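You operate a simulated robot arm through the tools that you are given. There is no shell and no other tool. Be economical: measure what you need, move in short steps, check, and stop when the job is done.

Carry out the task below with a simulated two-armed robot. There is one attempt and no reset: what you move stays moved.

Task
On the far end of the grey table, fold the blue cloth in half.

The check looks at the end state, three seconds after you hand in, the way a careful person would. Anything else that was tipped, shoved, dropped, spilled or broken makes it a failure. Flat cloth is picked up by pressing the open fingertips on it (5 to 10 N) and closing them slowly along it; thin cloth reads only 2 to 8 mm in the jaws.

Robot
Two 7-joint arms with two-finger grippers on one trunk, on a base that drives. Base frame: it is fixed to the floor where the robot stands at the start and does not move with it; the origin is under the middle of the robot, x ahead of it, y to its left, z up; the surface under the hand at the start is at about z = 750. Lengths are in mm, angles in degrees, forces in N, time in s.
The left shoulder is at the start at [56, 159, 1054], the right one opposite. With the tool pointing down near the work surface each hand reaches from about 300 to 760 mm from the robot's upright axis, wherever it stands, measured 20 degrees to its own side. Places, roughly: far end of the grey table [600, -300, 800]. Payload 2.45 kg a hand.
The tool frame of a hand sits at the grasp point between the pads (the TCP): z along the fingers, y along the line on which they close. The tips reach 26 mm beyond it. The gripper opens to 96 mm. The gripper's body begins 69 mm behind the TCP.
Orientation is that of the tool frame in the base frame, as a unit quaternion [x, y, z, w]. With the fingers straight down and closing along the base's y, the tool's x points along the base's -x, its y along +y and its z along -z.

Tools
- The arms move only by the tool nudge_tool. It takes "left_increments", "right_increments" or both (then of equal length, played together; a hand with none holds still); each is a list that holds one entry, the list of rows, each a list of 7 numbers: the turn, a rotation vector about the base's x, y, z in degrees, then the shift along the base's x, y, z in mm, then the opening, from 0 (shut) to 1 (fully open). In form: [[[wx, wy, wz, x, y, z, fingers], ...]]. A call has 1 to 20 rows; each row shifts and turns the commanded pose from where the row before left it. Rows are played at 5 a second. More than 50 mm and 8.6 degrees between two rows, or a gripper value outside its range, and nothing of the call is played. Where a pose cannot be reached the arm comes as near as it can. A force on the tool above 40 N (or 10 N above the force at the start of the call, whichever is more), or a blocked arm, ends the call early, and 0.2 s more pass. Each finger halts on what it meets, pressing with about 36 N; the grip force reading is that of the motor and also rises with nothing between the fingers. The clock runs only during rows and for 0.2 s after the last one: add rows that do not move to give the fingers time. It gives the time, the measured TCP pose, the force on the tool (base axes), the opening and the grip force at its end, in the units of the frame above (readings bear some noise), with the torque about the TCP (base axes, N m) and any sound that the robot's microphone picked up, and new pictures: "pictures" is both (left out), scene, wrist or none (wrist: the cameras of the hands that moved).
- Cameras (640 x 400 px; columns grow to the right, rows downward): "scene" is now at [130.4, -39, 1507.4]; the picture's right is [-0.59, -0.81, 0.00], its down [-0.76, 0.55, -0.36] and it looks along [0.29, -0.21, -0.93] (base axes); focal length 248 px, centre (320, 200). "left" rides on the left gripper at [82, -3, -98] in its tool frame; the picture's right is [0.04, 1.00, 0.00], its down [-0.73, 0.03, -0.68] and it looks along [-0.68, 0.03, 0.73] (tool axes); focal length 256 px, centre (320, 200). "right" rides on the right gripper at [82, 3, -98] in its tool frame; the picture's right is [-0.04, 1.00, 0.00], its down [-0.73, -0.03, -0.68] and it looks along [-0.68, -0.03, 0.73] (tool axes); focal length 256 px, centre (320, 200). There is no depth. A picture from a camera that has moved, and an enlarged one, comes with that camera's place and axes in the base frame and with its lens.
- lift_body(by): slides the trunk up (or, below 0, down) by that many mm; the arms and the scene camera ride with it, the base frame stays. It gives what a move gives, with no picture.
- drive_base(legs): drives the robot by 1 to 6 legs, each [ahead, left, turn to the left] in mm, mm and degrees, along the robot's own axes; the way and the turn of a leg run together, so that a leg with both is an arc; at most 1500 mm and 180 degrees a leg. The arms and the cameras ride along, it lands a little off, and it stops where it bumps. It gives what a move gives, and a new picture of the scene camera.
- turn_head(pan, tilt): turns the head with the scene camera to pan (to the left, within 120 degrees either way) and tilt (down, from -29 to 69), counted from straight ahead of the robot. It gives what a move gives, and a new picture of the scene camera.
- enlarge(camera, box): a new picture of the part [left, top, right, bottom] of that camera's present view, enlarged. The clock stands still meanwhile.
- sign_off(): hands the job in; it is judged then, once.

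Go step by step. Nothing tells you exact positions but the pictures and the camera data: compare them with the known pose of the tool, close in by small moves and look again before you grip or let go. The budget is 120 turns and 260 pictures, counting those below and the enlarged ones. Unless the task says otherwise, let go and move clear before handing in, and close with one line.

The tools are called after "Emit:" as a command line: name --argument value ..., lists and objects as JSON in quotes. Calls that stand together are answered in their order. nudge_tool: Moves the arms, as the interface text tells. Its arguments: {"type":"object","properties":{"left_increments":{"type":"array","items":{"type":"array","items":{"type":"array","items":{"type":"number"}}}},"right_increments":{"type":"array","items":{"type":"array","items":{"type":"array","items":{"type":"number"}}}},"pictures":{"type":"string","enum":["both","scene","wrist","none"]}},"required":[]} The other tools are called the same way: lift_body (by) slides the trunk up or down; drive_base (legs) drives the base; turn_head (pan, tilt) turns the head that bears the scene camera; enlarge (camera, box) takes an enlarged picture of a part of a camera's view; sign_off () hands the job in.

At the start:

```text
clock: 0.0
left_tcp_pos: [452.4, -25.1, 936.5]
left_orientation: [-0.001, 1.0, 0.0, 0.0]
left_contact_force: [-0.3, 0.1, -0.1]
left_ft_torque: [-0.02, -0.02, 0.01]
left_grip_width: 96.1
left_finger_force: 0.1
right_tcp_pos: [280.9, -357.3, 899.7]
right_orientation: [0.001, 1.0, 0.001, -0.002]
right_contact_force: [-0.3, 0.7, 0.0]
right_ft_torque: [-0.01, 0.02, 0.02]
right_grip_width: 96.2
right_finger_force: 0.0
trunk travel left (down, up): [-225.0, 342.0]
robot x, y, heading: [0.4, 3.2, 0.2]
head pan, tilt: [-35.9, 68.8]
```

scene: 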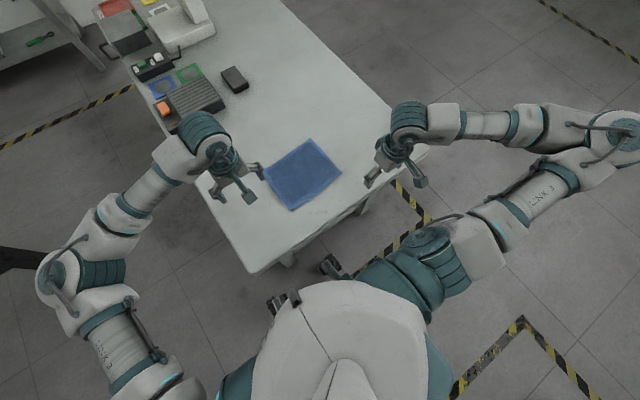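
right: 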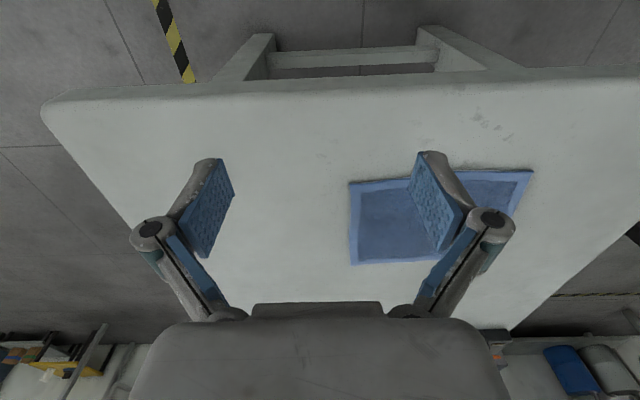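
left: 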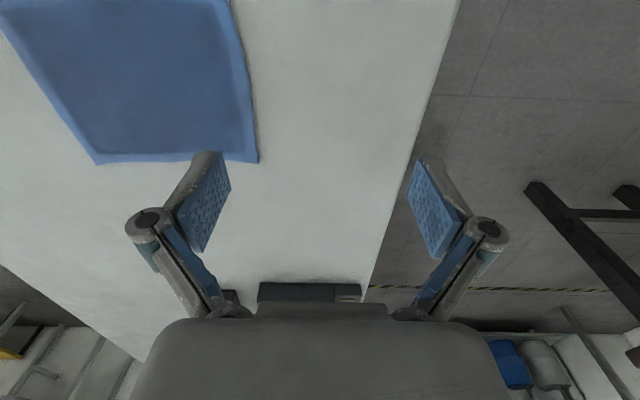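

I see the blue cloth on the grey table between the two hands. I'll enlarge to measure its corners.

Emit:
enlarge --camera "scene" --box '[240, 120, 368, 220]'

Emit:
enlarge --camera "left" --box '[0, 0, 320, 200]'

```text
4.00 times, centred on (304, 170) of scene
camera zoom: at [130.4, -39.0, 1507.4], right [-0.59, -0.81, 0.0], down [-0.76, 0.55, -0.36], along [0.29, -0.21, -0.93], focal length 990 px, centre (384, 320)
```

zoom: 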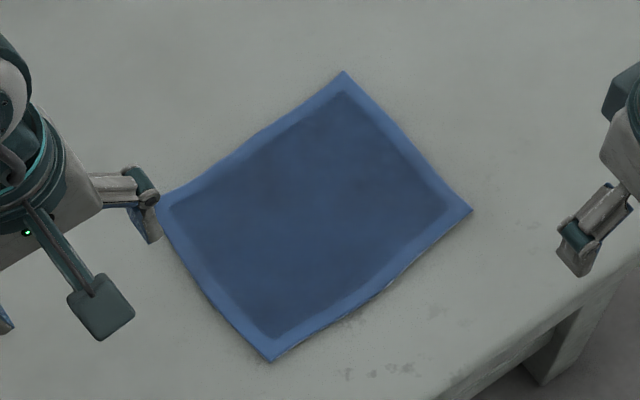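

```text
2.00 times, centred on (160, 100) of left
camera zoom: at [370.0, -31.0, 1036.1], right [-0.04, 1.0, 0.0], down [0.73, 0.03, 0.68], along [0.68, 0.03, -0.73], focal length 512 px, centre (640, 400)
```

zoom: 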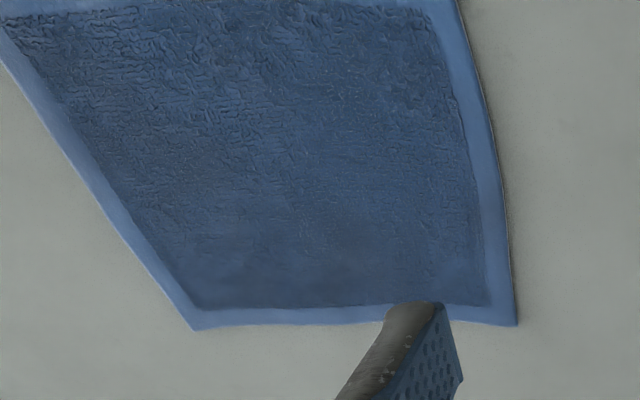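

The cloth spans about x 400–585, y −325 to −115 (z≈750). I'll fold the far edge toward the robot with both hands. First I'll back off slightly and shift right, so the cloth is centred between the arms.

Emit:
drive_base --legs '[[-60, 0, 0], [0, -200, 0]]'

```text
clock: 2.1
left_tcp_pos: [389.7, -218.0, 937.7]
left_orientation: [-0.001, 1.0, -0.002, 0.001]
left_contact_force: [0.0, 0.1, -0.1]
left_ft_torque: [-0.02, -0.04, -0.01]
left_grip_width: 96.0
left_finger_force: 0.0
right_tcp_pos: [218.9, -550.8, 903.9]
right_orientation: [-0.001, 1.0, -0.001, 0.0]
right_contact_force: [0.2, 0.6, 0.0]
right_ft_torque: [-0.02, 0.02, 0.03]
right_grip_width: 96.1
right_finger_force: 0.0
trunk travel left (down, up): [-225.0, 342.0]
robot x, y, heading: [-62.7, -197.6, 0.0]
head pan, tilt: [-35.9, 68.8]
camera scene: at [70.3, -228.5, 1507.6], right [-0.58, -0.81, 0.0], down [-0.76, 0.54, -0.36], along [0.29, -0.21, -0.93], focal length 248 px, centre (320, 200)
```

scene: 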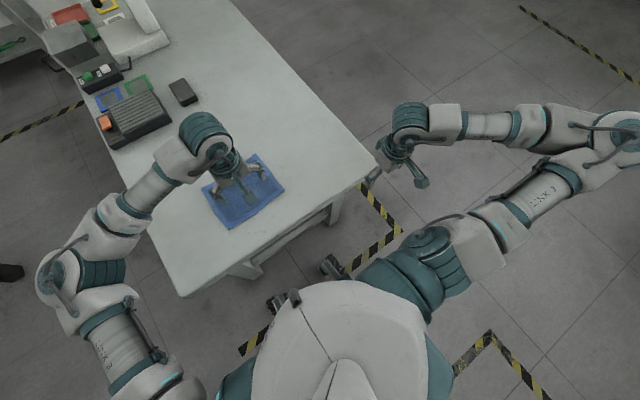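

The robot is now centred on the cloth. I'll face the head forward and bring both hands above the far edge with the fingers partly closed.

Emit:
nudge_tool --left_increments '[[[0, 0, 0, 17, 7.8, -8, 0.4], [0, 0, 0, 17, 7.8, -8, 0.4], [0, 0, 0, 17, 7.8, -8, 0.4], [0, 0, 0, 17, 7.8, -8, 0.4], [0, 0, 0, 17, 7.8, -8, 0.4], [0, 0, 0, 17, 7.8, -8, 0.4], [0, 0, 0, 17, 7.8, -8, 0.4], [0, 0, 0, 17, 7.8, -8, 0.4], [0, 0, 0, 17, 7.8, -8, 0.4], [0, 0, 0, 17, 7.8, -8, 0.4], [0, 0, 0, 0, 0, 0, 0.4]]]' --right_increments '[[[0, 0, 0, 34, 25, -4.5, 0.4], [0, 0, 0, 34, 25, -4.5, 0.4], [0, 0, 0, 34, 25, -4.5, 0.4], [0, 0, 0, 34, 25, -4.5, 0.4], [0, 0, 0, 34, 25, -4.5, 0.4], [0, 0, 0, 34, 25, -4.5, 0.4], [0, 0, 0, 34, 25, -4.5, 0.4], [0, 0, 0, 34, 25, -4.5, 0.4], [0, 0, 0, 34, 25, -4.5, 0.4], [0, 0, 0, 34, 25, -4.5, 0.4], [0, 0, 0, 0, 0, 0, 0.4]]]' --pictures "wrist"

Emit:
turn_head --pan 0 --tilt 60

```text
clock: 4.5
left_tcp_pos: [556.6, -140.7, 862.8]
left_orientation: [-0.001, 1.0, -0.002, 0.002]
left_contact_force: [-0.3, -0.4, 0.1]
left_ft_torque: [0.01, 0.03, 0.03]
left_grip_width: 38.3
left_finger_force: 0.0
right_tcp_pos: [554.8, -298.7, 857.9]
right_orientation: [0.0, 1.0, -0.001, 0.002]
right_contact_force: [-1.3, 0.4, 0.0]
right_ft_torque: [0.01, -0.03, 0.0]
right_grip_width: 38.6
right_finger_force: 0.1
trunk travel left (down, up): [-225.0, 342.0]
robot x, y, heading: [-59.6, -195.0, 0.0]
head pan, tilt: [-35.9, 68.8]
camera right: at [473.6, -295.6, 955.7], right [0.04, 1.0, 0.0], down [0.73, -0.03, 0.68], along [0.68, -0.03, -0.73], focal length 256 px, centre (320, 200)
camera left: at [473.8, -145.6, 960.3], right [-0.04, 1.0, 0.0], down [0.73, 0.03, 0.68], along [0.68, 0.03, -0.73], focal length 256 px, centre (320, 200)
```

right: 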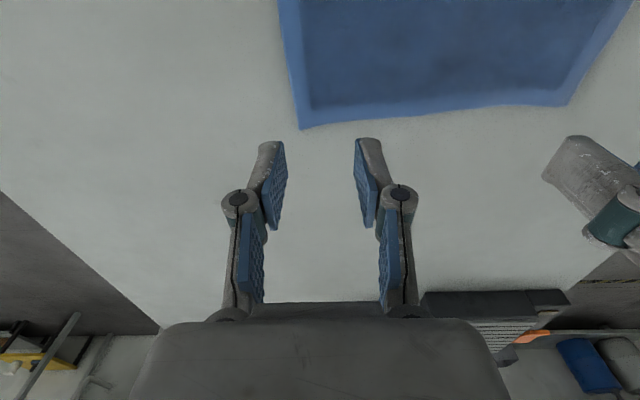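
left: 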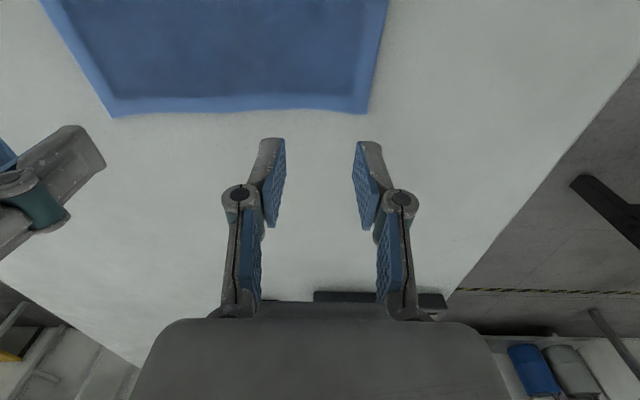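

```text
clock: 5.6
left_tcp_pos: [557.4, -143.3, 861.5]
left_orientation: [-0.001, 1.0, -0.001, 0.002]
left_contact_force: [0.0, -0.4, 0.4]
left_ft_torque: [-0.03, 0.03, 0.0]
left_grip_width: 38.7
left_finger_force: 0.1
right_tcp_pos: [556.4, -301.8, 857.2]
right_orientation: [0.0, 1.0, 0.0, 0.002]
right_contact_force: [-0.1, -0.8, -0.9]
right_ft_torque: [-0.01, 0.0, -0.01]
right_grip_width: 38.2
right_finger_force: 0.1
trunk travel left (down, up): [-225.0, 342.0]
robot x, y, heading: [-61.3, -198.5, 0.3]
head pan, tilt: [0.0, 60.0]
camera scene: at [95.3, -199.1, 1516.5], right [0.0, -1.0, 0.0], down [-0.87, 0.0, -0.49], along [0.49, 0.0, -0.87], focal length 248 px, centre (320, 200)
```

scene: 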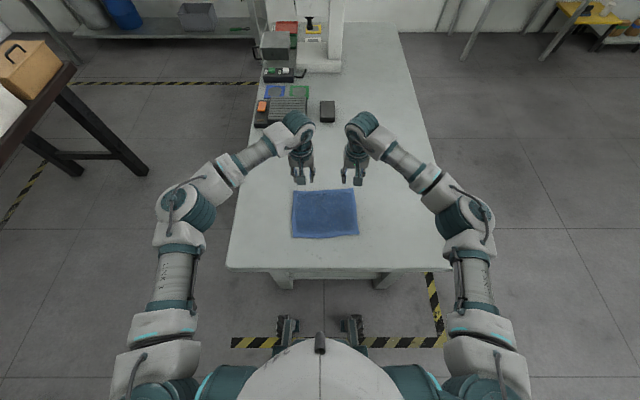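

The far corners are near (579,−318) and (566,−102), and the near corners near (398,−325) and (386,−112). I'll go down to just above the cloth near the far corners.

Emit:
nudge_tool --left_increments '[[[0, 0, 0, -2, 11, -20, 0.4], [0, 0, 0, 0, 0, -20, 0.4], [0, 0, 0, 0, 0, -20, 0.4], [0, 0, 0, 0, 0, -14, 0.4], [0, 0, 0, 0, 0, 0, 0.4]]]' --right_increments '[[[0, 0, 0, 10, 12, -20, 0.4], [0, 0, 0, 0, 0, -20, 0.4], [0, 0, 0, 0, 0, -20, 0.4], [0, 0, 0, 0, 0, -10, 0.4], [0, 0, 0, 0, 0, 0, 0.4]]]' --pictures "wrist"

```text
clock: 6.8
left_tcp_pos: [553.2, -132.3, 785.6]
left_orientation: [0.001, 1.0, -0.002, 0.002]
left_contact_force: [-0.2, -0.3, 0.1]
left_ft_torque: [0.02, 0.02, -0.02]
left_grip_width: 38.4
left_finger_force: 0.1
right_tcp_pos: [566.2, -288.3, 788.4]
right_orientation: [-0.001, 1.0, 0.0, 0.001]
right_contact_force: [-0.1, 0.3, 0.1]
right_ft_torque: [0.0, 0.01, 0.01]
right_grip_width: 38.3
right_finger_force: 0.0
trunk travel left (down, up): [-225.0, 342.0]
robot x, y, heading: [-58.3, -195.8, -0.0]
head pan, tilt: [0.0, 60.0]
camera right: at [485.2, -286.9, 885.9], right [0.04, 1.0, 0.0], down [0.73, -0.03, 0.68], along [0.68, -0.03, -0.73], focal length 256 px, centre (320, 200)
camera left: at [472.2, -137.0, 884.3], right [-0.04, 1.0, 0.0], down [0.73, 0.03, 0.68], along [0.68, 0.03, -0.73], focal length 256 px, centre (320, 200)
```

right: 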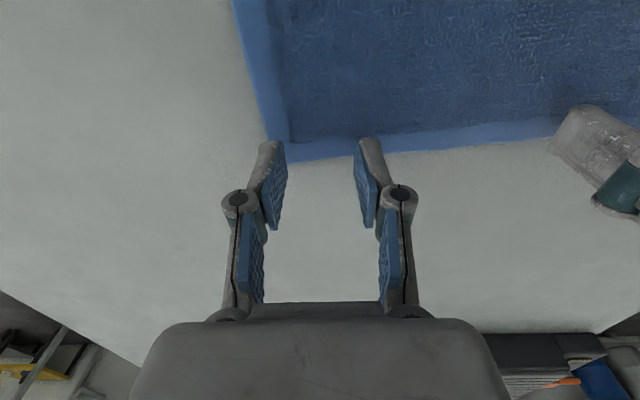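
left: 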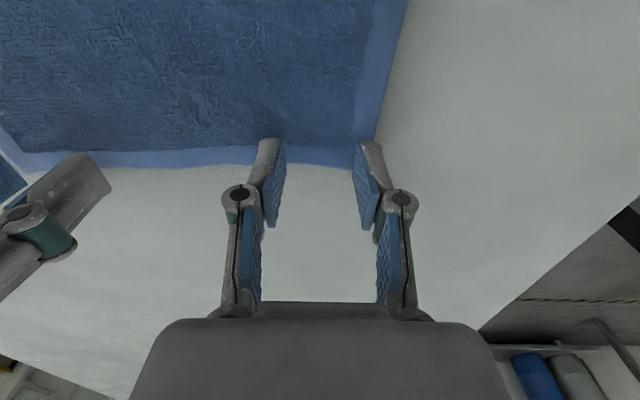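

Both fingertip pairs sit over the corners just inside the edge. I'll lower them to contact.

Emit:
nudge_tool --left_increments '[[[0, 0, 0, 0, 0, -3, 0.4], [0, 0, 0, 0, 0, -2, 0.4], [0, 0, 0, 0, 0, -2, 0.4], [0, 0, 0, 0, 0, -1, 0.4], [0, 0, 0, 0, 0, 0, 0.4]]]' --right_increments '[[[0, 0, 0, 0, 0, -4, 0.4], [0, 0, 0, 0, 0, -3, 0.4], [0, 0, 0, 0, 0, -3, 0.4], [0, 0, 0, 0, 0, -1, 0.4], [0, 0, 0, 0, 0, 0, 0.4]]]' --pictures "none"

```text
clock: 8.0
left_tcp_pos: [555.7, -131.4, 778.0]
left_orientation: [-0.001, 1.0, -0.001, 0.001]
left_contact_force: [0.6, 1.0, 3.9]
left_ft_torque: [-0.01, 0.0, -0.01]
left_grip_width: 38.6
left_finger_force: 0.1
right_tcp_pos: [565.2, -289.3, 778.6]
right_orientation: [0.0, 1.0, 0.0, 0.002]
right_contact_force: [2.2, -1.2, 8.8]
right_ft_torque: [-0.01, -0.02, 0.0]
right_grip_width: 39.5
right_finger_force: 0.5
trunk travel left (down, up): [-225.0, 342.0]
robot x, y, heading: [-60.3, -195.5, 0.3]
head pan, tilt: [0.0, 60.0]
```

Left presses with 4 N and right with 9 N. I'll add a bit on the left, then close both slowly.

Emit:
nudge_tool --left_increments '[[[0, 0, 0, 0, 0, -1, 0.4], [0, 0, 0, 0, 0, 0, 0.35], [0, 0, 0, 0, 0, 0, 0.3], [0, 0, 0, 0, 0, 0, 0.25], [0, 0, 0, 0, 0, 0, 0.2], [0, 0, 0, 0, 0, 0, 0.15], [0, 0, 0, 0, 0, 0, 0.1], [0, 0, 0, 0, 0, 0, 0.05], [0, 0, 0, 0, 0, 0, 0], [0, 0, 0, 0, 0, 0, 0], [0, 0, 0, 0, 0, 0, 0]]]' --right_increments '[[[0, 0, 0, 0, 0, 0, 0.4], [0, 0, 0, 0, 0, 0, 0.35], [0, 0, 0, 0, 0, 0, 0.3], [0, 0, 0, 0, 0, 0, 0.25], [0, 0, 0, 0, 0, 0, 0.2], [0, 0, 0, 0, 0, 0, 0.15], [0, 0, 0, 0, 0, 0, 0.1], [0, 0, 0, 0, 0, 0, 0.05], [0, 0, 0, 0, 0, 0, 0], [0, 0, 0, 0, 0, 0, 0], [0, 0, 0, 0, 0, 0, 0]]]' --pictures "wrist"

```text
clock: 10.4
left_tcp_pos: [553.0, -133.0, 778.5]
left_orientation: [0.0, 1.0, -0.003, 0.004]
left_contact_force: [1.0, -14.8, 11.6]
left_ft_torque: [-0.43, 0.01, 0.03]
left_grip_width: 3.8
left_finger_force: 32.6
right_tcp_pos: [563.7, -288.7, 777.8]
right_orientation: [-0.002, 1.0, 0.001, 0.002]
right_contact_force: [-1.8, 14.0, 12.2]
right_ft_torque: [0.43, 0.08, -0.06]
right_grip_width: 4.4
right_finger_force: 33.4
trunk travel left (down, up): [-225.0, 342.0]
robot x, y, heading: [-60.7, -195.7, -0.2]
head pan, tilt: [0.0, 60.0]
camera right: at [481.6, -287.5, 876.1], right [0.04, 1.0, 0.0], down [0.73, -0.03, 0.68], along [0.68, -0.02, -0.73], focal length 256 px, centre (320, 200)
camera left: at [470.9, -137.3, 876.9], right [-0.04, 1.0, 0.0], down [0.73, 0.03, 0.68], along [0.68, 0.02, -0.73], focal length 256 px, centre (320, 200)
```

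right: 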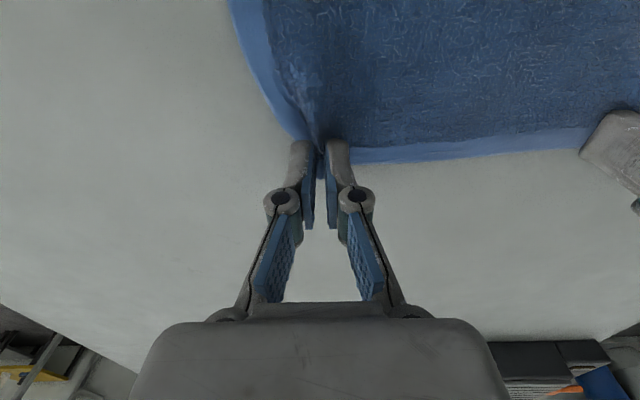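
left: 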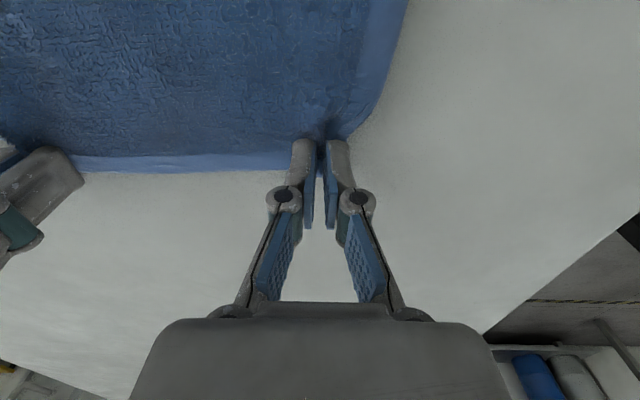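

Both corners are gripped, reading about 4 mm. I'll lift a little with a slight inward relax and check.

Emit:
nudge_tool --left_increments '[[[0, 0, 0, 0, -1, 10, 0], [0, 0, 0, -3, -1, 15, 0], [0, 0, 0, -6, 0, 15, 0], [0, 0, 0, -8, 0, 15, 0], [0, 0, 0, 0, 0, 0, 0]]]' --right_increments '[[[0, 0, 0, 0, 1, 10, 0], [0, 0, 0, -3, 1, 15, 0], [0, 0, 0, -6, 0, 15, 0], [0, 0, 0, -8, 0, 15, 0], [0, 0, 0, 0, 0, 0, 0]]]'

```text
clock: 11.6
left_tcp_pos: [538.4, -135.1, 835.1]
left_orientation: [-0.002, 1.0, 0.0, 0.002]
left_contact_force: [0.5, -7.0, 0.5]
left_ft_torque: [-0.16, -0.02, 0.03]
left_grip_width: 3.1
left_finger_force: 33.1
right_tcp_pos: [550.8, -287.6, 833.2]
right_orientation: [0.0, 1.0, 0.0, 0.001]
right_contact_force: [-0.7, 7.3, -0.4]
right_ft_torque: [0.2, 0.05, 0.01]
right_grip_width: 4.1
right_finger_force: 33.0
trunk travel left (down, up): [-225.0, 342.0]
robot x, y, heading: [-59.4, -197.2, 0.3]
head pan, tilt: [0.0, 60.0]
camera scene: at [95.9, -199.7, 1516.3], right [0.0, -1.0, 0.0], down [-0.87, 0.0, -0.49], along [0.49, 0.0, -0.87], focal length 248 px, centre (320, 200)
camera right: at [468.8, -285.8, 930.9], right [0.04, 1.0, 0.0], down [0.73, -0.03, 0.68], along [0.68, -0.03, -0.73], focal length 256 px, centre (320, 200)
camera left: at [456.3, -140.7, 932.5], right [-0.04, 1.0, 0.0], down [0.73, 0.03, 0.68], along [0.68, 0.03, -0.73], focal length 256 px, centre (320, 200)
```

scene: 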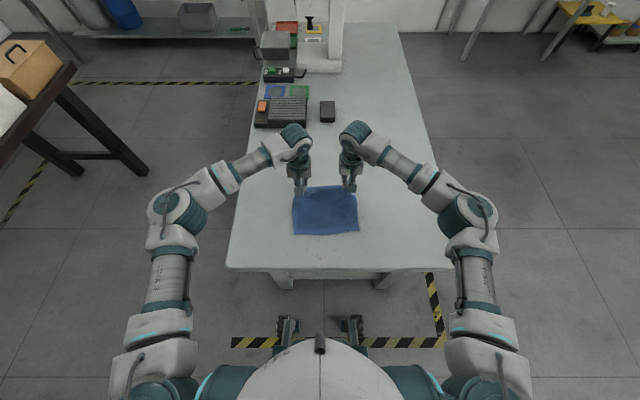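
right: 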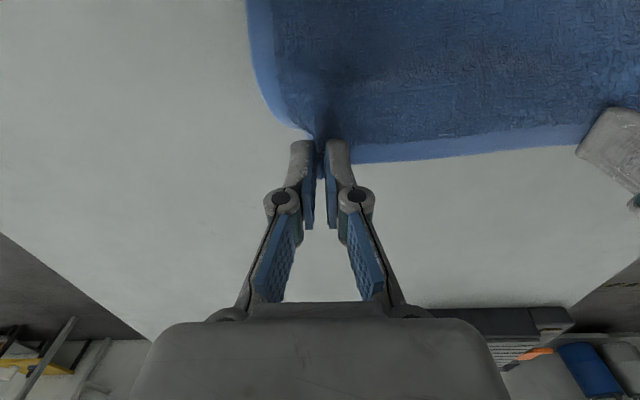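
left: 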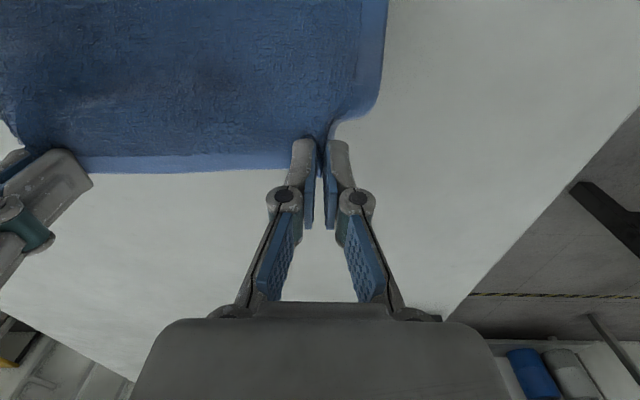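

The far edge is lifted cleanly. I'll carry it up and over in an arc, tilting the hands so the edge rolls over with it.

Emit:
nudge_tool --left_increments '[[[0, -6, 0, -15.2, -1, 6.9, 0], [0, -6, 0, -17.7, -1, 5.5, 0], [0, -6, 0, -19.6, -1, 4.3, 0], [0, -6, 0, -20.6, -1, 1.1, 0], [0, -6, 0, -20.4, -1, -3.3, 0], [0, 0, 0, 0, 0, 0, 0]]]' --right_increments '[[[0, -6, 0, -15.2, -1, 6.9, 0], [0, -6, 0, -17.7, -1, 5.5, 0], [0, -6, 0, -19.6, -1, 4.3, 0], [0, -6, 0, -20.6, -1, 1.1, 0], [0, -6, 0, -20.4, -1, -3.3, 0], [0, 0, 0, 0, 0, 0, 0]]]'

```text
clock: 13.0
left_tcp_pos: [445.1, -138.2, 848.4]
left_orientation: [0.0, 0.965, -0.001, 0.261]
left_contact_force: [0.4, -13.2, -0.4]
left_ft_torque: [-0.28, -0.02, -0.13]
left_grip_width: 3.5
left_finger_force: 32.7
right_tcp_pos: [453.4, -295.2, 847.7]
right_orientation: [-0.001, 0.965, 0.001, 0.261]
right_contact_force: [0.4, 12.9, -0.6]
right_ft_torque: [0.32, 0.06, 0.18]
right_grip_width: 4.3
right_finger_force: 33.2
trunk travel left (down, up): [-225.0, 342.0]
robot x, y, heading: [-64.4, -196.4, 0.0]
head pan, tilt: [0.0, 60.0]
camera scene: at [94.3, -199.8, 1516.5], right [0.0, -1.0, 0.0], down [-0.87, 0.0, -0.5], along [0.5, 0.0, -0.87], focal length 248 px, centre (320, 200)
camera right: at [333.8, -292.9, 891.7], right [0.03, 1.0, 0.02], down [0.29, -0.03, 0.96], along [0.96, -0.03, -0.29], focal length 256 px, centre (320, 200)
camera left: at [324.7, -143.7, 891.8], right [-0.03, 1.0, -0.02], down [0.29, 0.03, 0.96], along [0.96, 0.03, -0.29], focal length 256 px, centre (320, 200)
```

scene: 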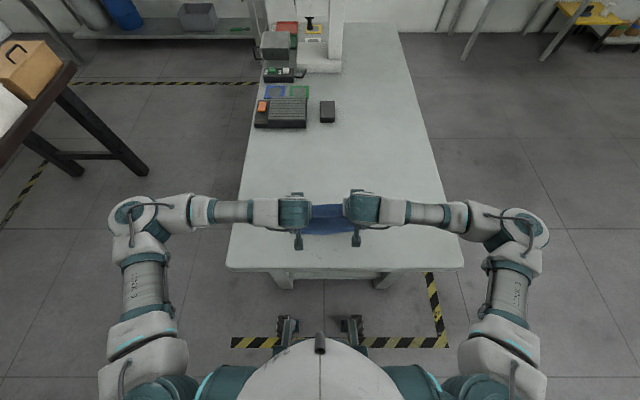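
right: 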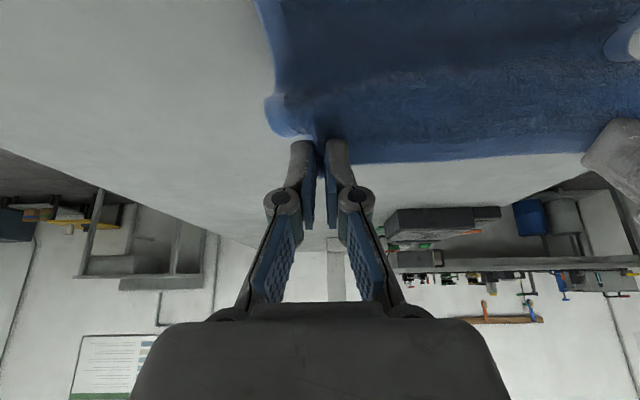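
left: 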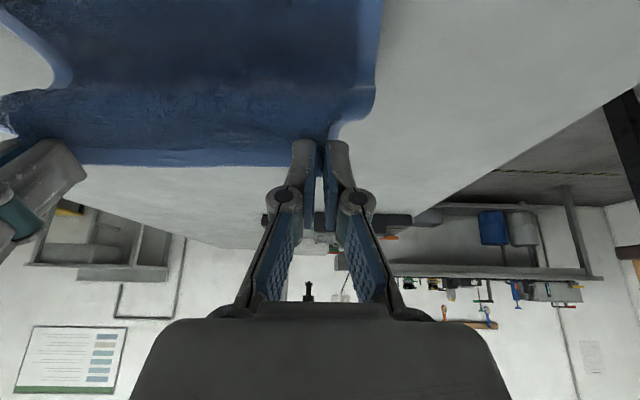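

The edge is over the fold line. I'll continue down the other side of the arc.

Emit:
nudge_tool --left_increments '[[[0, -6, 0, -20, -2, -6.7, 0], [0, -6, 0, -19.1, -1, -11.7, 0], [0, -6, 0, -14.9, -1, -14.9, 0], [0, -2, 0, -8.7, -1, -15.7, 0], [0, 0, 0, 0, 0, 0, 0]]]' --right_increments '[[[0, -6, 0, -16.3, 0, -6.7, 0], [0, -6, 0, -19.1, 0, -11.7, 0], [0, -6, 0, -14.9, 0, -14.9, 0], [0, -2, 0, -8.7, 0, -15.7, 0], [0, 0, 0, 0, 0, 0, 0]]]'

```text
clock: 14.2
left_tcp_pos: [381.9, -144.5, 801.5]
left_orientation: [0.0, 0.905, 0.0, 0.425]
left_contact_force: [0.0, -0.9, 0.5]
left_ft_torque: [-0.03, -0.01, 0.01]
left_grip_width: 3.1
left_finger_force: 31.4
right_tcp_pos: [395.9, -292.1, 798.1]
right_orientation: [0.001, 0.905, -0.002, 0.424]
right_contact_force: [0.0, 1.1, 0.4]
right_ft_torque: [-0.02, 0.02, 0.01]
right_grip_width: 4.4
right_finger_force: 33.3
trunk travel left (down, up): [-225.0, 342.0]
robot x, y, heading: [-60.6, -194.9, -0.0]
head pan, tilt: [0.0, 60.0]
camera scene: at [92.8, -199.9, 1516.8], right [0.0, -1.0, 0.0], down [-0.87, 0.0, -0.5], along [0.5, 0.0, -0.87], focal length 248 px, centre (320, 200)
camera right: at [267.3, -290.3, 798.6], right [0.03, 1.0, 0.03], down [-0.05, -0.03, 1.0], along [1.0, -0.03, 0.05], focal length 256 px, centre (320, 200)
camera left: at [253.0, -150.6, 801.1], right [-0.03, 1.0, -0.03], down [-0.05, 0.03, 1.0], along [1.0, 0.03, 0.05], focal length 256 px, centre (320, 200)
```

scene: 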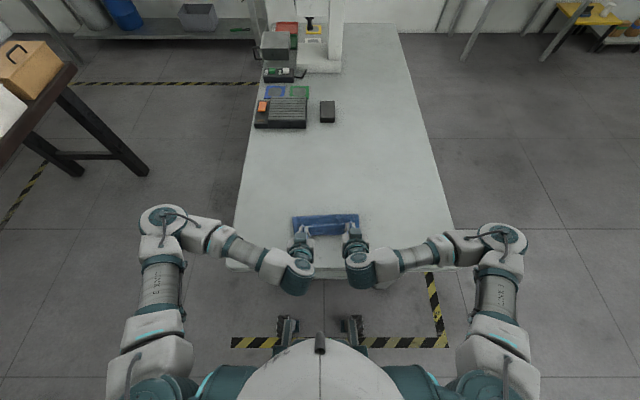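
right: 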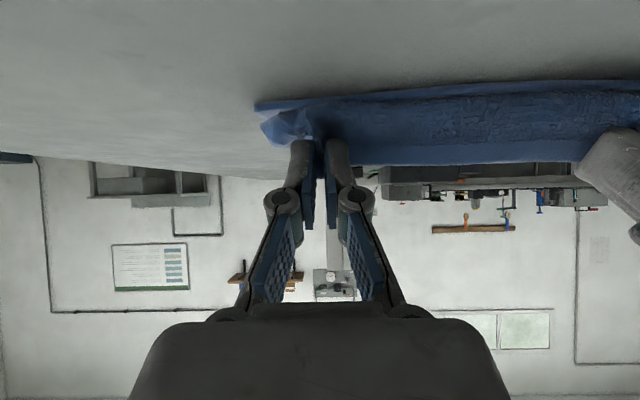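
left: 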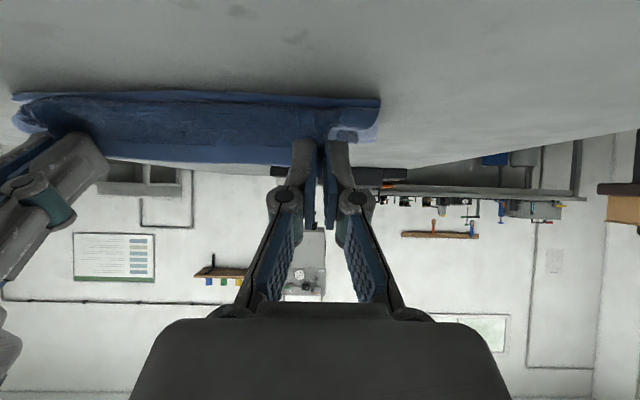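

The edge is nearly down at the near side. I'll look closer before lowering it.

Emit:
enlarge --camera "scene" --box '[264, 190, 392, 270]'

Emit:
enlarge --camera "right" --box '[220, 60, 640, 220]'

```text
5.00 times, centred on (328, 230) of scene
camera zoom: at [92.8, -199.9, 1516.8], right [0.0, -1.0, 0.0], down [-0.87, 0.0, -0.5], along [0.5, 0.0, -0.87], focal length 1238 px, centre (280, 50)
```

zoom: 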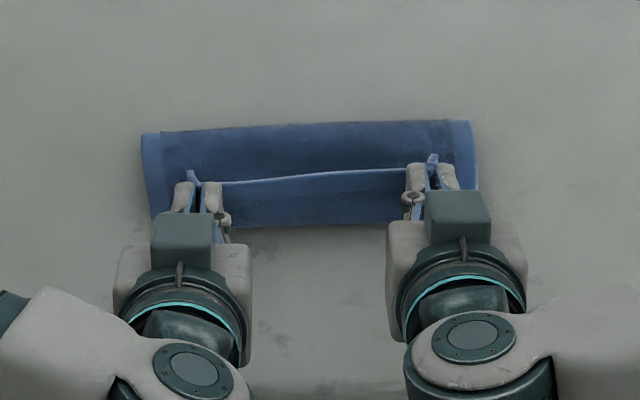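

```text
1.52 times, centred on (430, 140) of right
camera zoom: at [267.3, -290.3, 798.6], right [0.03, 1.0, 0.03], down [-0.05, -0.03, 1.0], along [1.0, -0.03, 0.05], focal length 390 px, centre (152, 291)
```

zoom: 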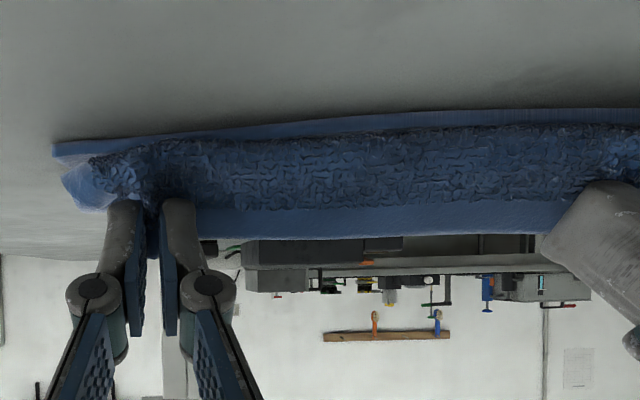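

The edge lip is curled upward with the flap bellied below it. I'll lower gently with a slight forward shift so the flap lands with its edge over the near edge.

Emit:
nudge_tool --left_increments '[[[0, 0, 0, 4, 0, -5, 0], [0, 0, 0, 3, 0, -5, 0], [0, 0, 0, 0, 0, -5, 0], [0, 0, 0, 0, 0, 0, 0]]]' --right_increments '[[[0, 0, 0, 4, 0, -5, 0], [0, 0, 0, 3, 0, -5, 0], [0, 0, 0, 0, 0, -3, 0], [0, 0, 0, 0, 0, 0, 0]]]' --pictures "wrist"

Emit:
enlarge --camera "scene" --box '[264, 190, 392, 270]'

```text
clock: 15.2
left_tcp_pos: [388.5, -143.5, 784.2]
left_orientation: [-0.001, 0.905, 0.0, 0.425]
left_contact_force: [-0.5, -2.4, 1.8]
left_ft_torque: [-0.02, -0.03, -0.03]
left_grip_width: 4.2
left_finger_force: 31.4
right_tcp_pos: [402.1, -293.3, 785.6]
right_orientation: [-0.001, 0.906, 0.001, 0.424]
right_contact_force: [-1.4, 3.3, 2.8]
right_ft_torque: [0.09, 0.0, 0.08]
right_grip_width: 4.2
right_finger_force: 33.1
trunk travel left (down, up): [-225.0, 342.0]
robot x, y, heading: [-64.1, -195.8, 0.1]
head pan, tilt: [0.0, 60.0]
camera right: at [274.7, -290.8, 786.3], right [0.02, 1.0, 0.03], down [-0.05, -0.03, 1.0], along [1.0, -0.03, 0.05], focal length 256 px, centre (320, 200)
camera left: at [260.0, -148.8, 784.8], right [-0.02, 1.0, -0.03], down [-0.05, 0.03, 1.0], along [1.0, 0.03, 0.05], focal length 256 px, centre (320, 200)
```

right: 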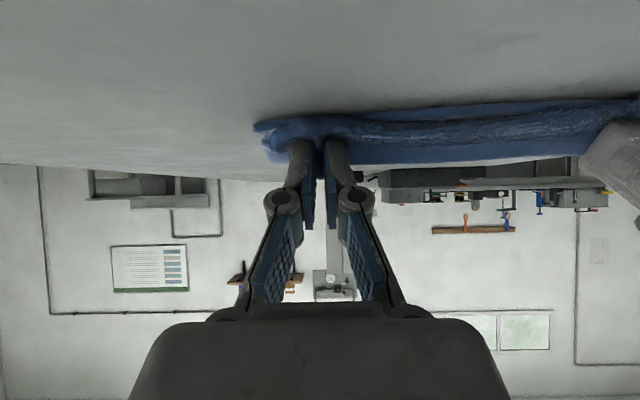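
left: 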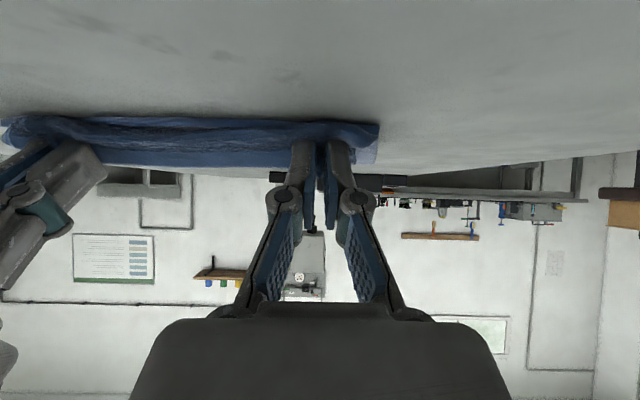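

```text
5.00 times, centred on (328, 230) of scene
camera zoom: at [92.1, -200.2, 1516.9], right [0.0, -1.0, 0.0], down [-0.87, 0.0, -0.5], along [0.5, 0.0, -0.87], focal length 1238 px, centre (280, 50)
```

zoom: 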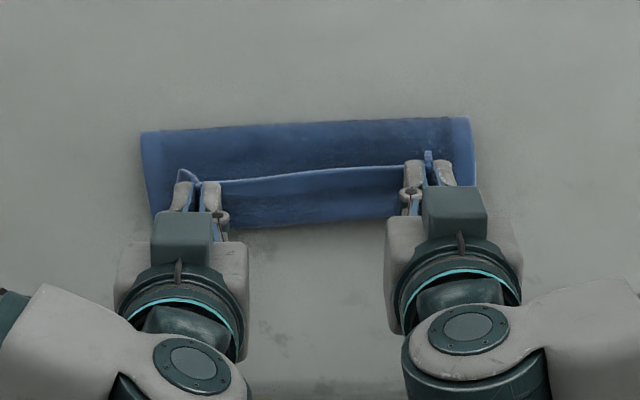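

The flap is down with its edge lip curled up. I'll shift forward about 12 mm so the lip ends over the near edge, then open partway and look.

Emit:
nudge_tool --left_increments '[[[0, 0, 0, 4, 1, 1, 0], [0, 0, 0, 4, 0, 0, 0], [0, 0, 0, 4, 0, 0, 0], [0, 0, 0, 0, 0, 0, 0.1], [0, 0, 0, 0, 0, 0, 0.2], [0, 0, 0, 0, 0, 0, 0.3], [0, 0, 0, 0, 0, 0, 0.3], [0, 0, 0, 0, 0, 0, 0.3]]]' --right_increments '[[[0, 0, 0, 4, -1, 1, 0], [0, 0, 0, 4, 0, 0, 0], [0, 0, 0, 4, 0, 0, 0], [0, 0, 0, 0, 0, 0, 0.1], [0, 0, 0, 0, 0, 0, 0.2], [0, 0, 0, 0, 0, 0, 0.3], [0, 0, 0, 0, 0, 0, 0.3], [0, 0, 0, 0, 0, 0, 0.3]]]' --pictures "wrist"

Emit:
enlarge --camera "scene" --box '[264, 190, 392, 270]'

```text
clock: 17.0
left_tcp_pos: [400.6, -142.7, 783.4]
left_orientation: [0.0, 0.905, 0.0, 0.425]
left_contact_force: [0.2, -0.4, 2.5]
left_ft_torque: [0.02, -0.03, 0.01]
left_grip_width: 27.3
left_finger_force: 0.0
right_tcp_pos: [414.7, -293.7, 785.7]
right_orientation: [-0.001, 0.906, 0.0, 0.424]
right_contact_force: [-0.2, 0.0, 1.8]
right_ft_torque: [0.0, -0.02, -0.01]
right_grip_width: 28.1
right_finger_force: 0.1
trunk travel left (down, up): [-225.0, 342.0]
robot x, y, heading: [-62.1, -196.6, 0.0]
head pan, tilt: [0.0, 60.0]
camera right: at [287.2, -292.2, 786.6], right [0.03, 1.0, 0.03], down [-0.05, -0.03, 1.0], along [1.0, -0.03, 0.05], focal length 256 px, centre (320, 200)
camera left: at [272.9, -147.8, 784.2], right [-0.03, 1.0, -0.03], down [-0.05, 0.03, 1.0], along [1.0, 0.03, 0.05], focal length 256 px, centre (320, 200)
```

right: 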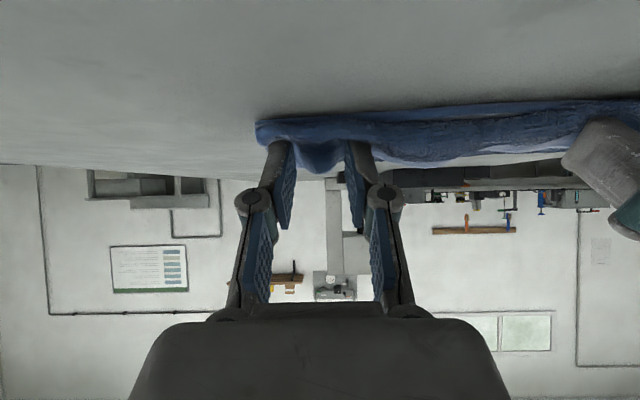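
left: 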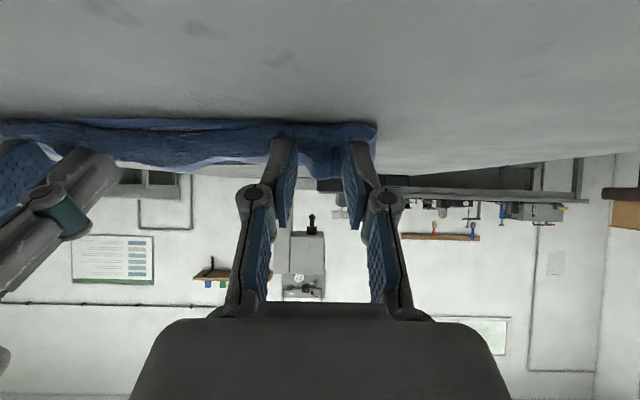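

```text
5.00 times, centred on (328, 230) of scene
camera zoom: at [92.5, -199.9, 1516.8], right [0.0, -1.0, 0.0], down [-0.87, 0.0, -0.5], along [0.5, 0.0, -0.87], focal length 1238 px, centre (280, 50)
```

zoom: 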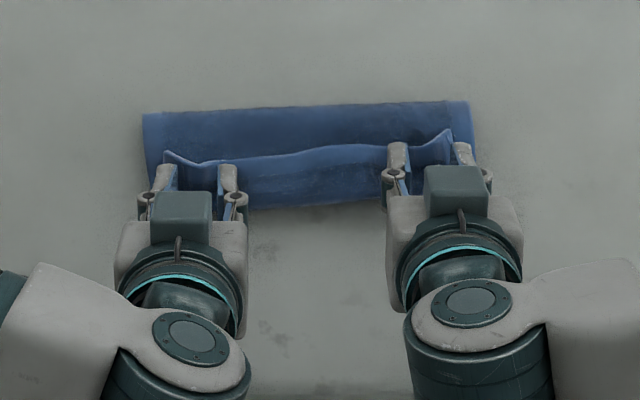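

The fingers are open and the lip is still standing. I'll back both hands out along their axes and look.

Emit:
nudge_tool --left_increments '[[[0, 0, 0, -8, 0, 6, 0.35], [0, 0, 0, -15, 0, 13, 0.35], [0, 0, 0, -25, 0, 25, 0.35], [0, 5, 0, -20, 0, 40, 0.35], [0, 7, 0, -10, 0, 40, 0.35]]]' --right_increments '[[[0, 0, 0, -8, 0, 6, 0.35], [0, 0, 0, -15, 0, 13, 0.35], [0, 0, 0, -25, 0, 25, 0.35], [0, 5, 0, -20, 0, 40, 0.35], [0, 7, 0, -10, 0, 40, 0.35]]]' --pictures "wrist"

Emit:
enlarge --camera "scene" --box '[264, 180, 392, 260]'

```text
clock: 18.2
left_tcp_pos: [319.9, -141.5, 906.9]
left_orientation: [0.0, 0.945, -0.001, 0.328]
left_contact_force: [-0.3, 0.3, -1.0]
left_ft_torque: [0.02, -0.04, 0.02]
left_grip_width: 33.5
left_finger_force: 0.0
right_tcp_pos: [347.5, -286.6, 912.3]
right_orientation: [-0.001, 0.945, 0.0, 0.327]
right_contact_force: [-0.1, 0.5, -0.1]
right_ft_torque: [0.0, -0.01, 0.03]
right_grip_width: 33.5
right_finger_force: 0.0
right hand out of reach, approached as far as the arm can: row 4
trunk travel left (down, up): [-225.0, 342.0]
robot x, y, heading: [-57.2, -197.2, -0.2]
head pan, tilt: [0.0, 60.0]
camera right: at [222.8, -284.3, 937.9], right [0.03, 1.0, 0.02], down [0.16, -0.03, 0.99], along [0.99, -0.03, -0.16], focal length 256 px, centre (320, 200)
camera left: at [195.1, -145.7, 934.2], right [-0.03, 1.0, -0.03], down [0.16, 0.03, 0.99], along [0.99, 0.03, -0.16], focal length 256 px, centre (320, 200)
```

right: 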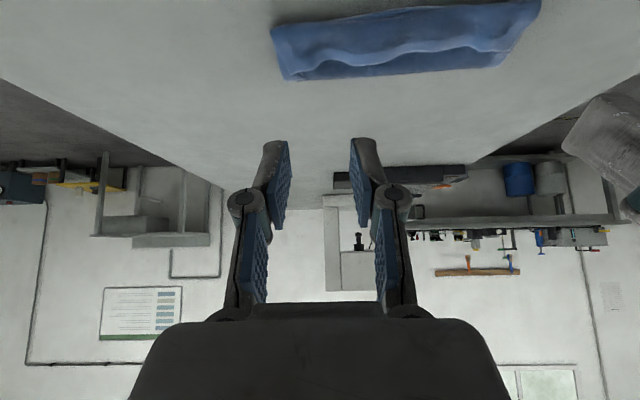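
left: 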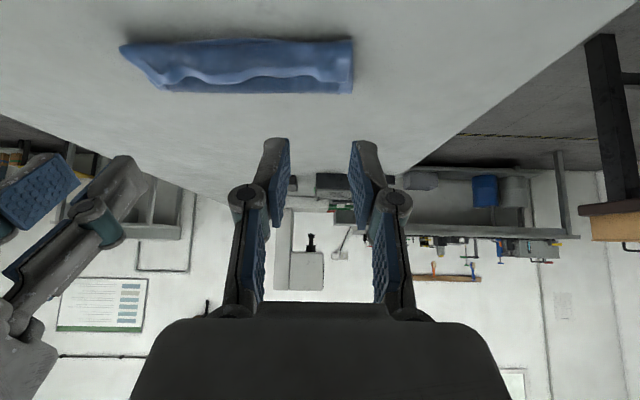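

```text
5.00 times, centred on (328, 220) of scene
camera zoom: at [91.0, -199.4, 1517.0], right [0.0, -1.0, 0.0], down [-0.87, 0.0, -0.5], along [0.5, 0.0, -0.87], focal length 1238 px, centre (280, 100)
```

zoom: 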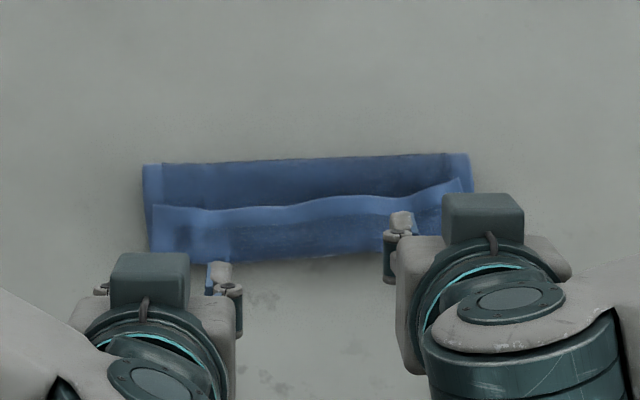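

The edge lip of about 35 mm is folded back on top, so the cloth is an S-fold. I'll use open fingertips just beyond the lip's free edge to sweep it back toward the robot and flip it flat; first I'll get above it.

Emit:
nudge_tool --left_increments '[[[0, 7.6, 0, 25, -2.5, -5, 0.5], [0, 7.6, 0, 25, -2.5, -15, 0.5], [0, 7.6, 0, 25, -2.5, -20, 0.5], [0, 7.6, 0, 31, -3, -20, 0.5], [0, 7.9, 0, 30, -3, -25, 0.5], [0, 0, 0, 0, 0, 0, 0.5]]]' --right_increments '[[[0, 7.6, 0, 25, 2.5, -5, 0.5], [0, 7.6, 0, 25, 2.5, -20, 0.5], [0, 7.6, 0, 25, 2.5, -20, 0.5], [0, 7.6, 0, 26, 2, -25, 0.5], [0, 7.8, 0, 27.5, 2, -30, 0.5], [0, 0, 0, 0, 0, 0, 0.5]]]'

```text
clock: 19.6
left_tcp_pos: [457.2, -154.7, 822.5]
left_orientation: [0.0, 1.0, -0.001, 0.0]
left_contact_force: [0.1, 0.5, 0.7]
left_ft_torque: [-0.02, -0.01, -0.02]
left_grip_width: 48.0
left_finger_force: 0.1
right_tcp_pos: [473.3, -278.6, 813.3]
right_orientation: [-0.001, 1.0, 0.0, -0.002]
right_contact_force: [0.0, -1.2, 1.1]
right_ft_torque: [-0.03, -0.01, 0.0]
right_grip_width: 48.2
right_finger_force: 0.1
trunk travel left (down, up): [-225.0, 342.0]
robot x, y, heading: [-59.0, -196.4, 0.3]
head pan, tilt: [0.0, 60.0]
camera scene: at [92.7, -199.5, 1516.9], right [0.0, -1.0, 0.0], down [-0.87, 0.0, -0.5], along [0.5, 0.0, -0.87], focal length 248 px, centre (320, 200)
camera right: at [391.0, -275.5, 911.5], right [0.04, 1.0, 0.0], down [0.73, -0.03, 0.68], along [0.68, -0.03, -0.73], focal length 256 px, centre (320, 200)
camera left: at [375.4, -160.4, 921.7], right [-0.04, 1.0, 0.0], down [0.73, 0.03, 0.68], along [0.68, 0.03, -0.73], focal length 256 px, centre (320, 200)
```

scene: 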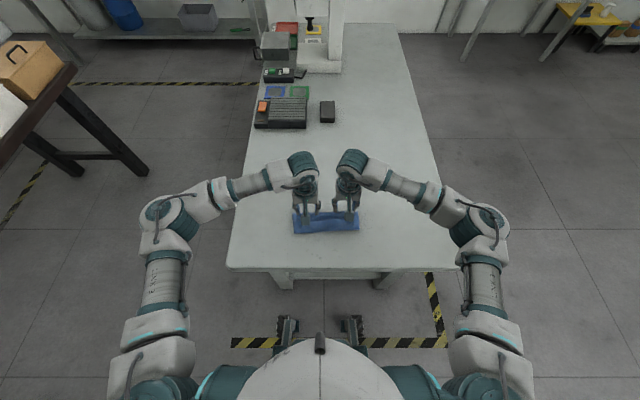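
right: 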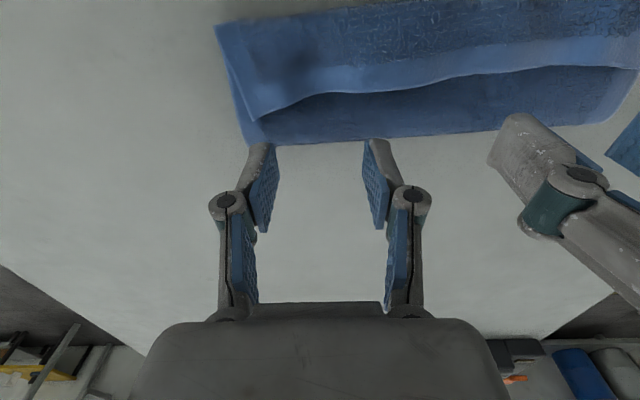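
left: 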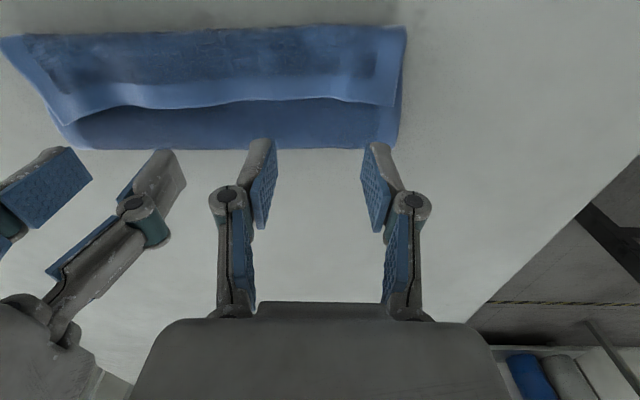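

The lip edge and the fold are clear. I'll lower the fingertips just beyond the lip edge, almost onto the flap.

Emit:
nudge_tool --left_increments '[[[0, 0, 0, 2, 0, -12, 0.5], [0, 0, 0, 0, 0, -12, 0.5], [0, 0, 0, 0, 0, -8, 0.5], [0, 0, 0, 0, 0, -4, 0.5], [0, 0, 0, 0, 0, 0, 0.5]]]' --right_increments '[[[0, 0, 0, 2, 1, -9, 0.5], [0, 0, 0, 0, 0, -9, 0.5], [0, 0, 0, 0, 0, -6, 0.5], [0, 0, 0, 0, 0, -3, 0.5], [0, 0, 0, 0, 0, 0, 0.5]]]' --pictures "wrist"

```text
clock: 20.8
left_tcp_pos: [460.1, -155.4, 787.7]
left_orientation: [-0.001, 1.0, -0.001, 0.0]
left_contact_force: [-0.3, -0.2, 0.8]
left_ft_torque: [-0.03, 0.0, 0.0]
left_grip_width: 47.9
left_finger_force: 0.1
right_tcp_pos: [475.0, -276.3, 782.7]
right_orientation: [-0.001, 1.0, 0.0, -0.001]
right_contact_force: [-0.6, 0.0, 2.1]
right_ft_torque: [0.0, 0.05, 0.01]
right_grip_width: 48.4
right_finger_force: 0.1
trunk travel left (down, up): [-225.0, 342.0]
robot x, y, heading: [-62.3, -197.2, 0.1]
head pan, tilt: [0.0, 60.0]
camera right: at [394.0, -273.7, 881.2], right [0.04, 1.0, 0.0], down [0.73, -0.03, 0.68], along [0.68, -0.03, -0.74], focal length 256 px, centre (320, 200)
camera left: at [378.6, -160.9, 887.0], right [-0.04, 1.0, 0.0], down [0.73, 0.03, 0.68], along [0.68, 0.03, -0.73], focal length 256 px, centre (320, 200)
```

right: 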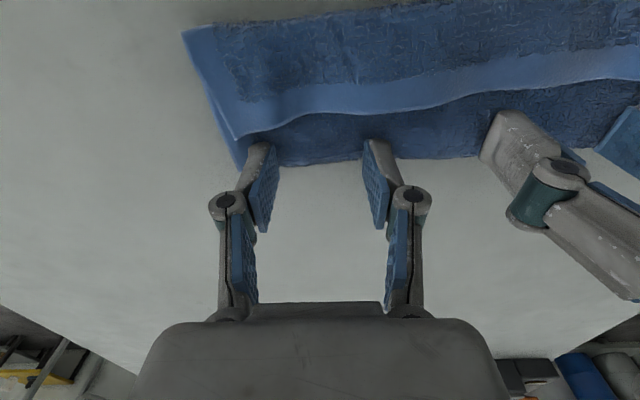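
left: 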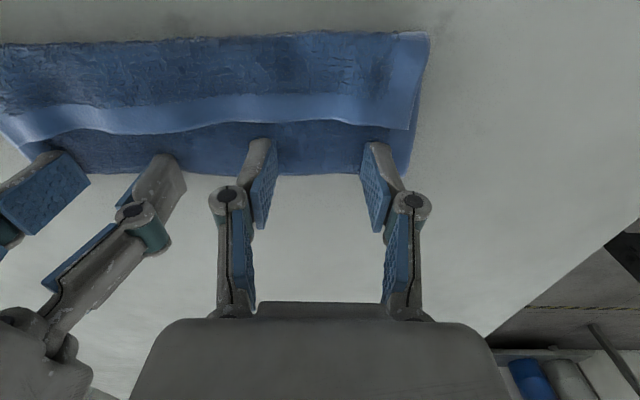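

The right tips touch lightly (2 N). I'll lower the left 3 mm and sweep both slowly toward the robot.

Emit:
nudge_tool --left_increments '[[[0, 0, 0, 0, 0, -3, 0.5], [0, 0, 0, -5, 0, 0, 0.5], [0, 0, 0, -7, 0, 0, 0.5], [0, 0, 0, -7, 0, 0, 0.5], [0, 0, 0, -7, 0, 0, 0.5]]]' --right_increments '[[[0, 0, 0, -2, 0, 1, 0.5], [0, 0, 0, -7, 0, 0, 0.5], [0, 0, 0, -8, 0, 0, 0.5], [0, 0, 0, -8, 0, 0, 0.5], [0, 0, 0, -8, 0, 0, 0.5]]]' --pictures "wrist"

```text
clock: 22.0
left_tcp_pos: [432.9, -155.1, 783.5]
left_orientation: [0.0, 1.0, -0.001, 0.001]
left_contact_force: [1.3, -0.5, 0.7]
left_ft_torque: [0.0, 0.0, 0.01]
left_grip_width: 48.2
left_finger_force: 0.4
right_tcp_pos: [444.9, -275.1, 783.2]
right_orientation: [-0.001, 1.0, 0.0, -0.001]
right_contact_force: [0.3, 1.1, 1.4]
right_ft_torque: [0.01, -0.02, -0.02]
right_grip_width: 48.2
right_finger_force: 0.0
trunk travel left (down, up): [-225.0, 342.0]
robot x, y, heading: [-58.5, -194.6, 0.2]
head pan, tilt: [0.0, 60.0]
camera right: at [362.7, -272.8, 881.0], right [0.04, 1.0, 0.0], down [0.73, -0.03, 0.68], along [0.68, -0.03, -0.73], focal length 256 px, centre (320, 200)
camera left: at [352.3, -160.5, 882.4], right [-0.04, 1.0, 0.0], down [0.73, 0.03, 0.68], along [0.68, 0.03, -0.73], focal length 256 px, centre (320, 200)
```

right: 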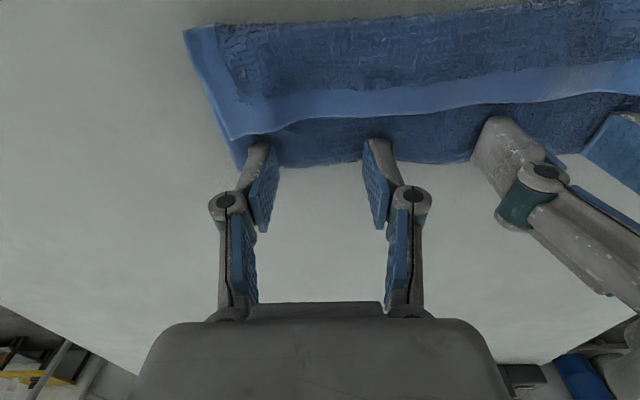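
left: 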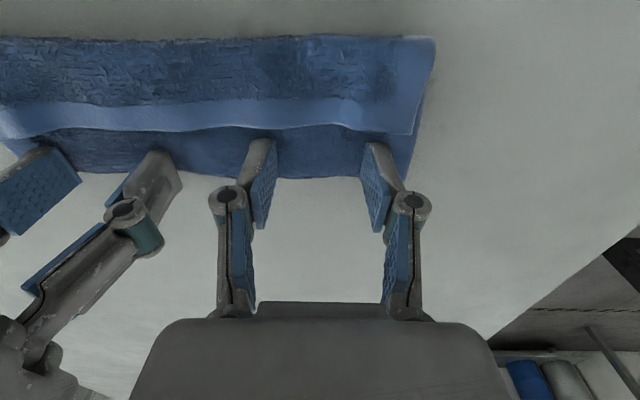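

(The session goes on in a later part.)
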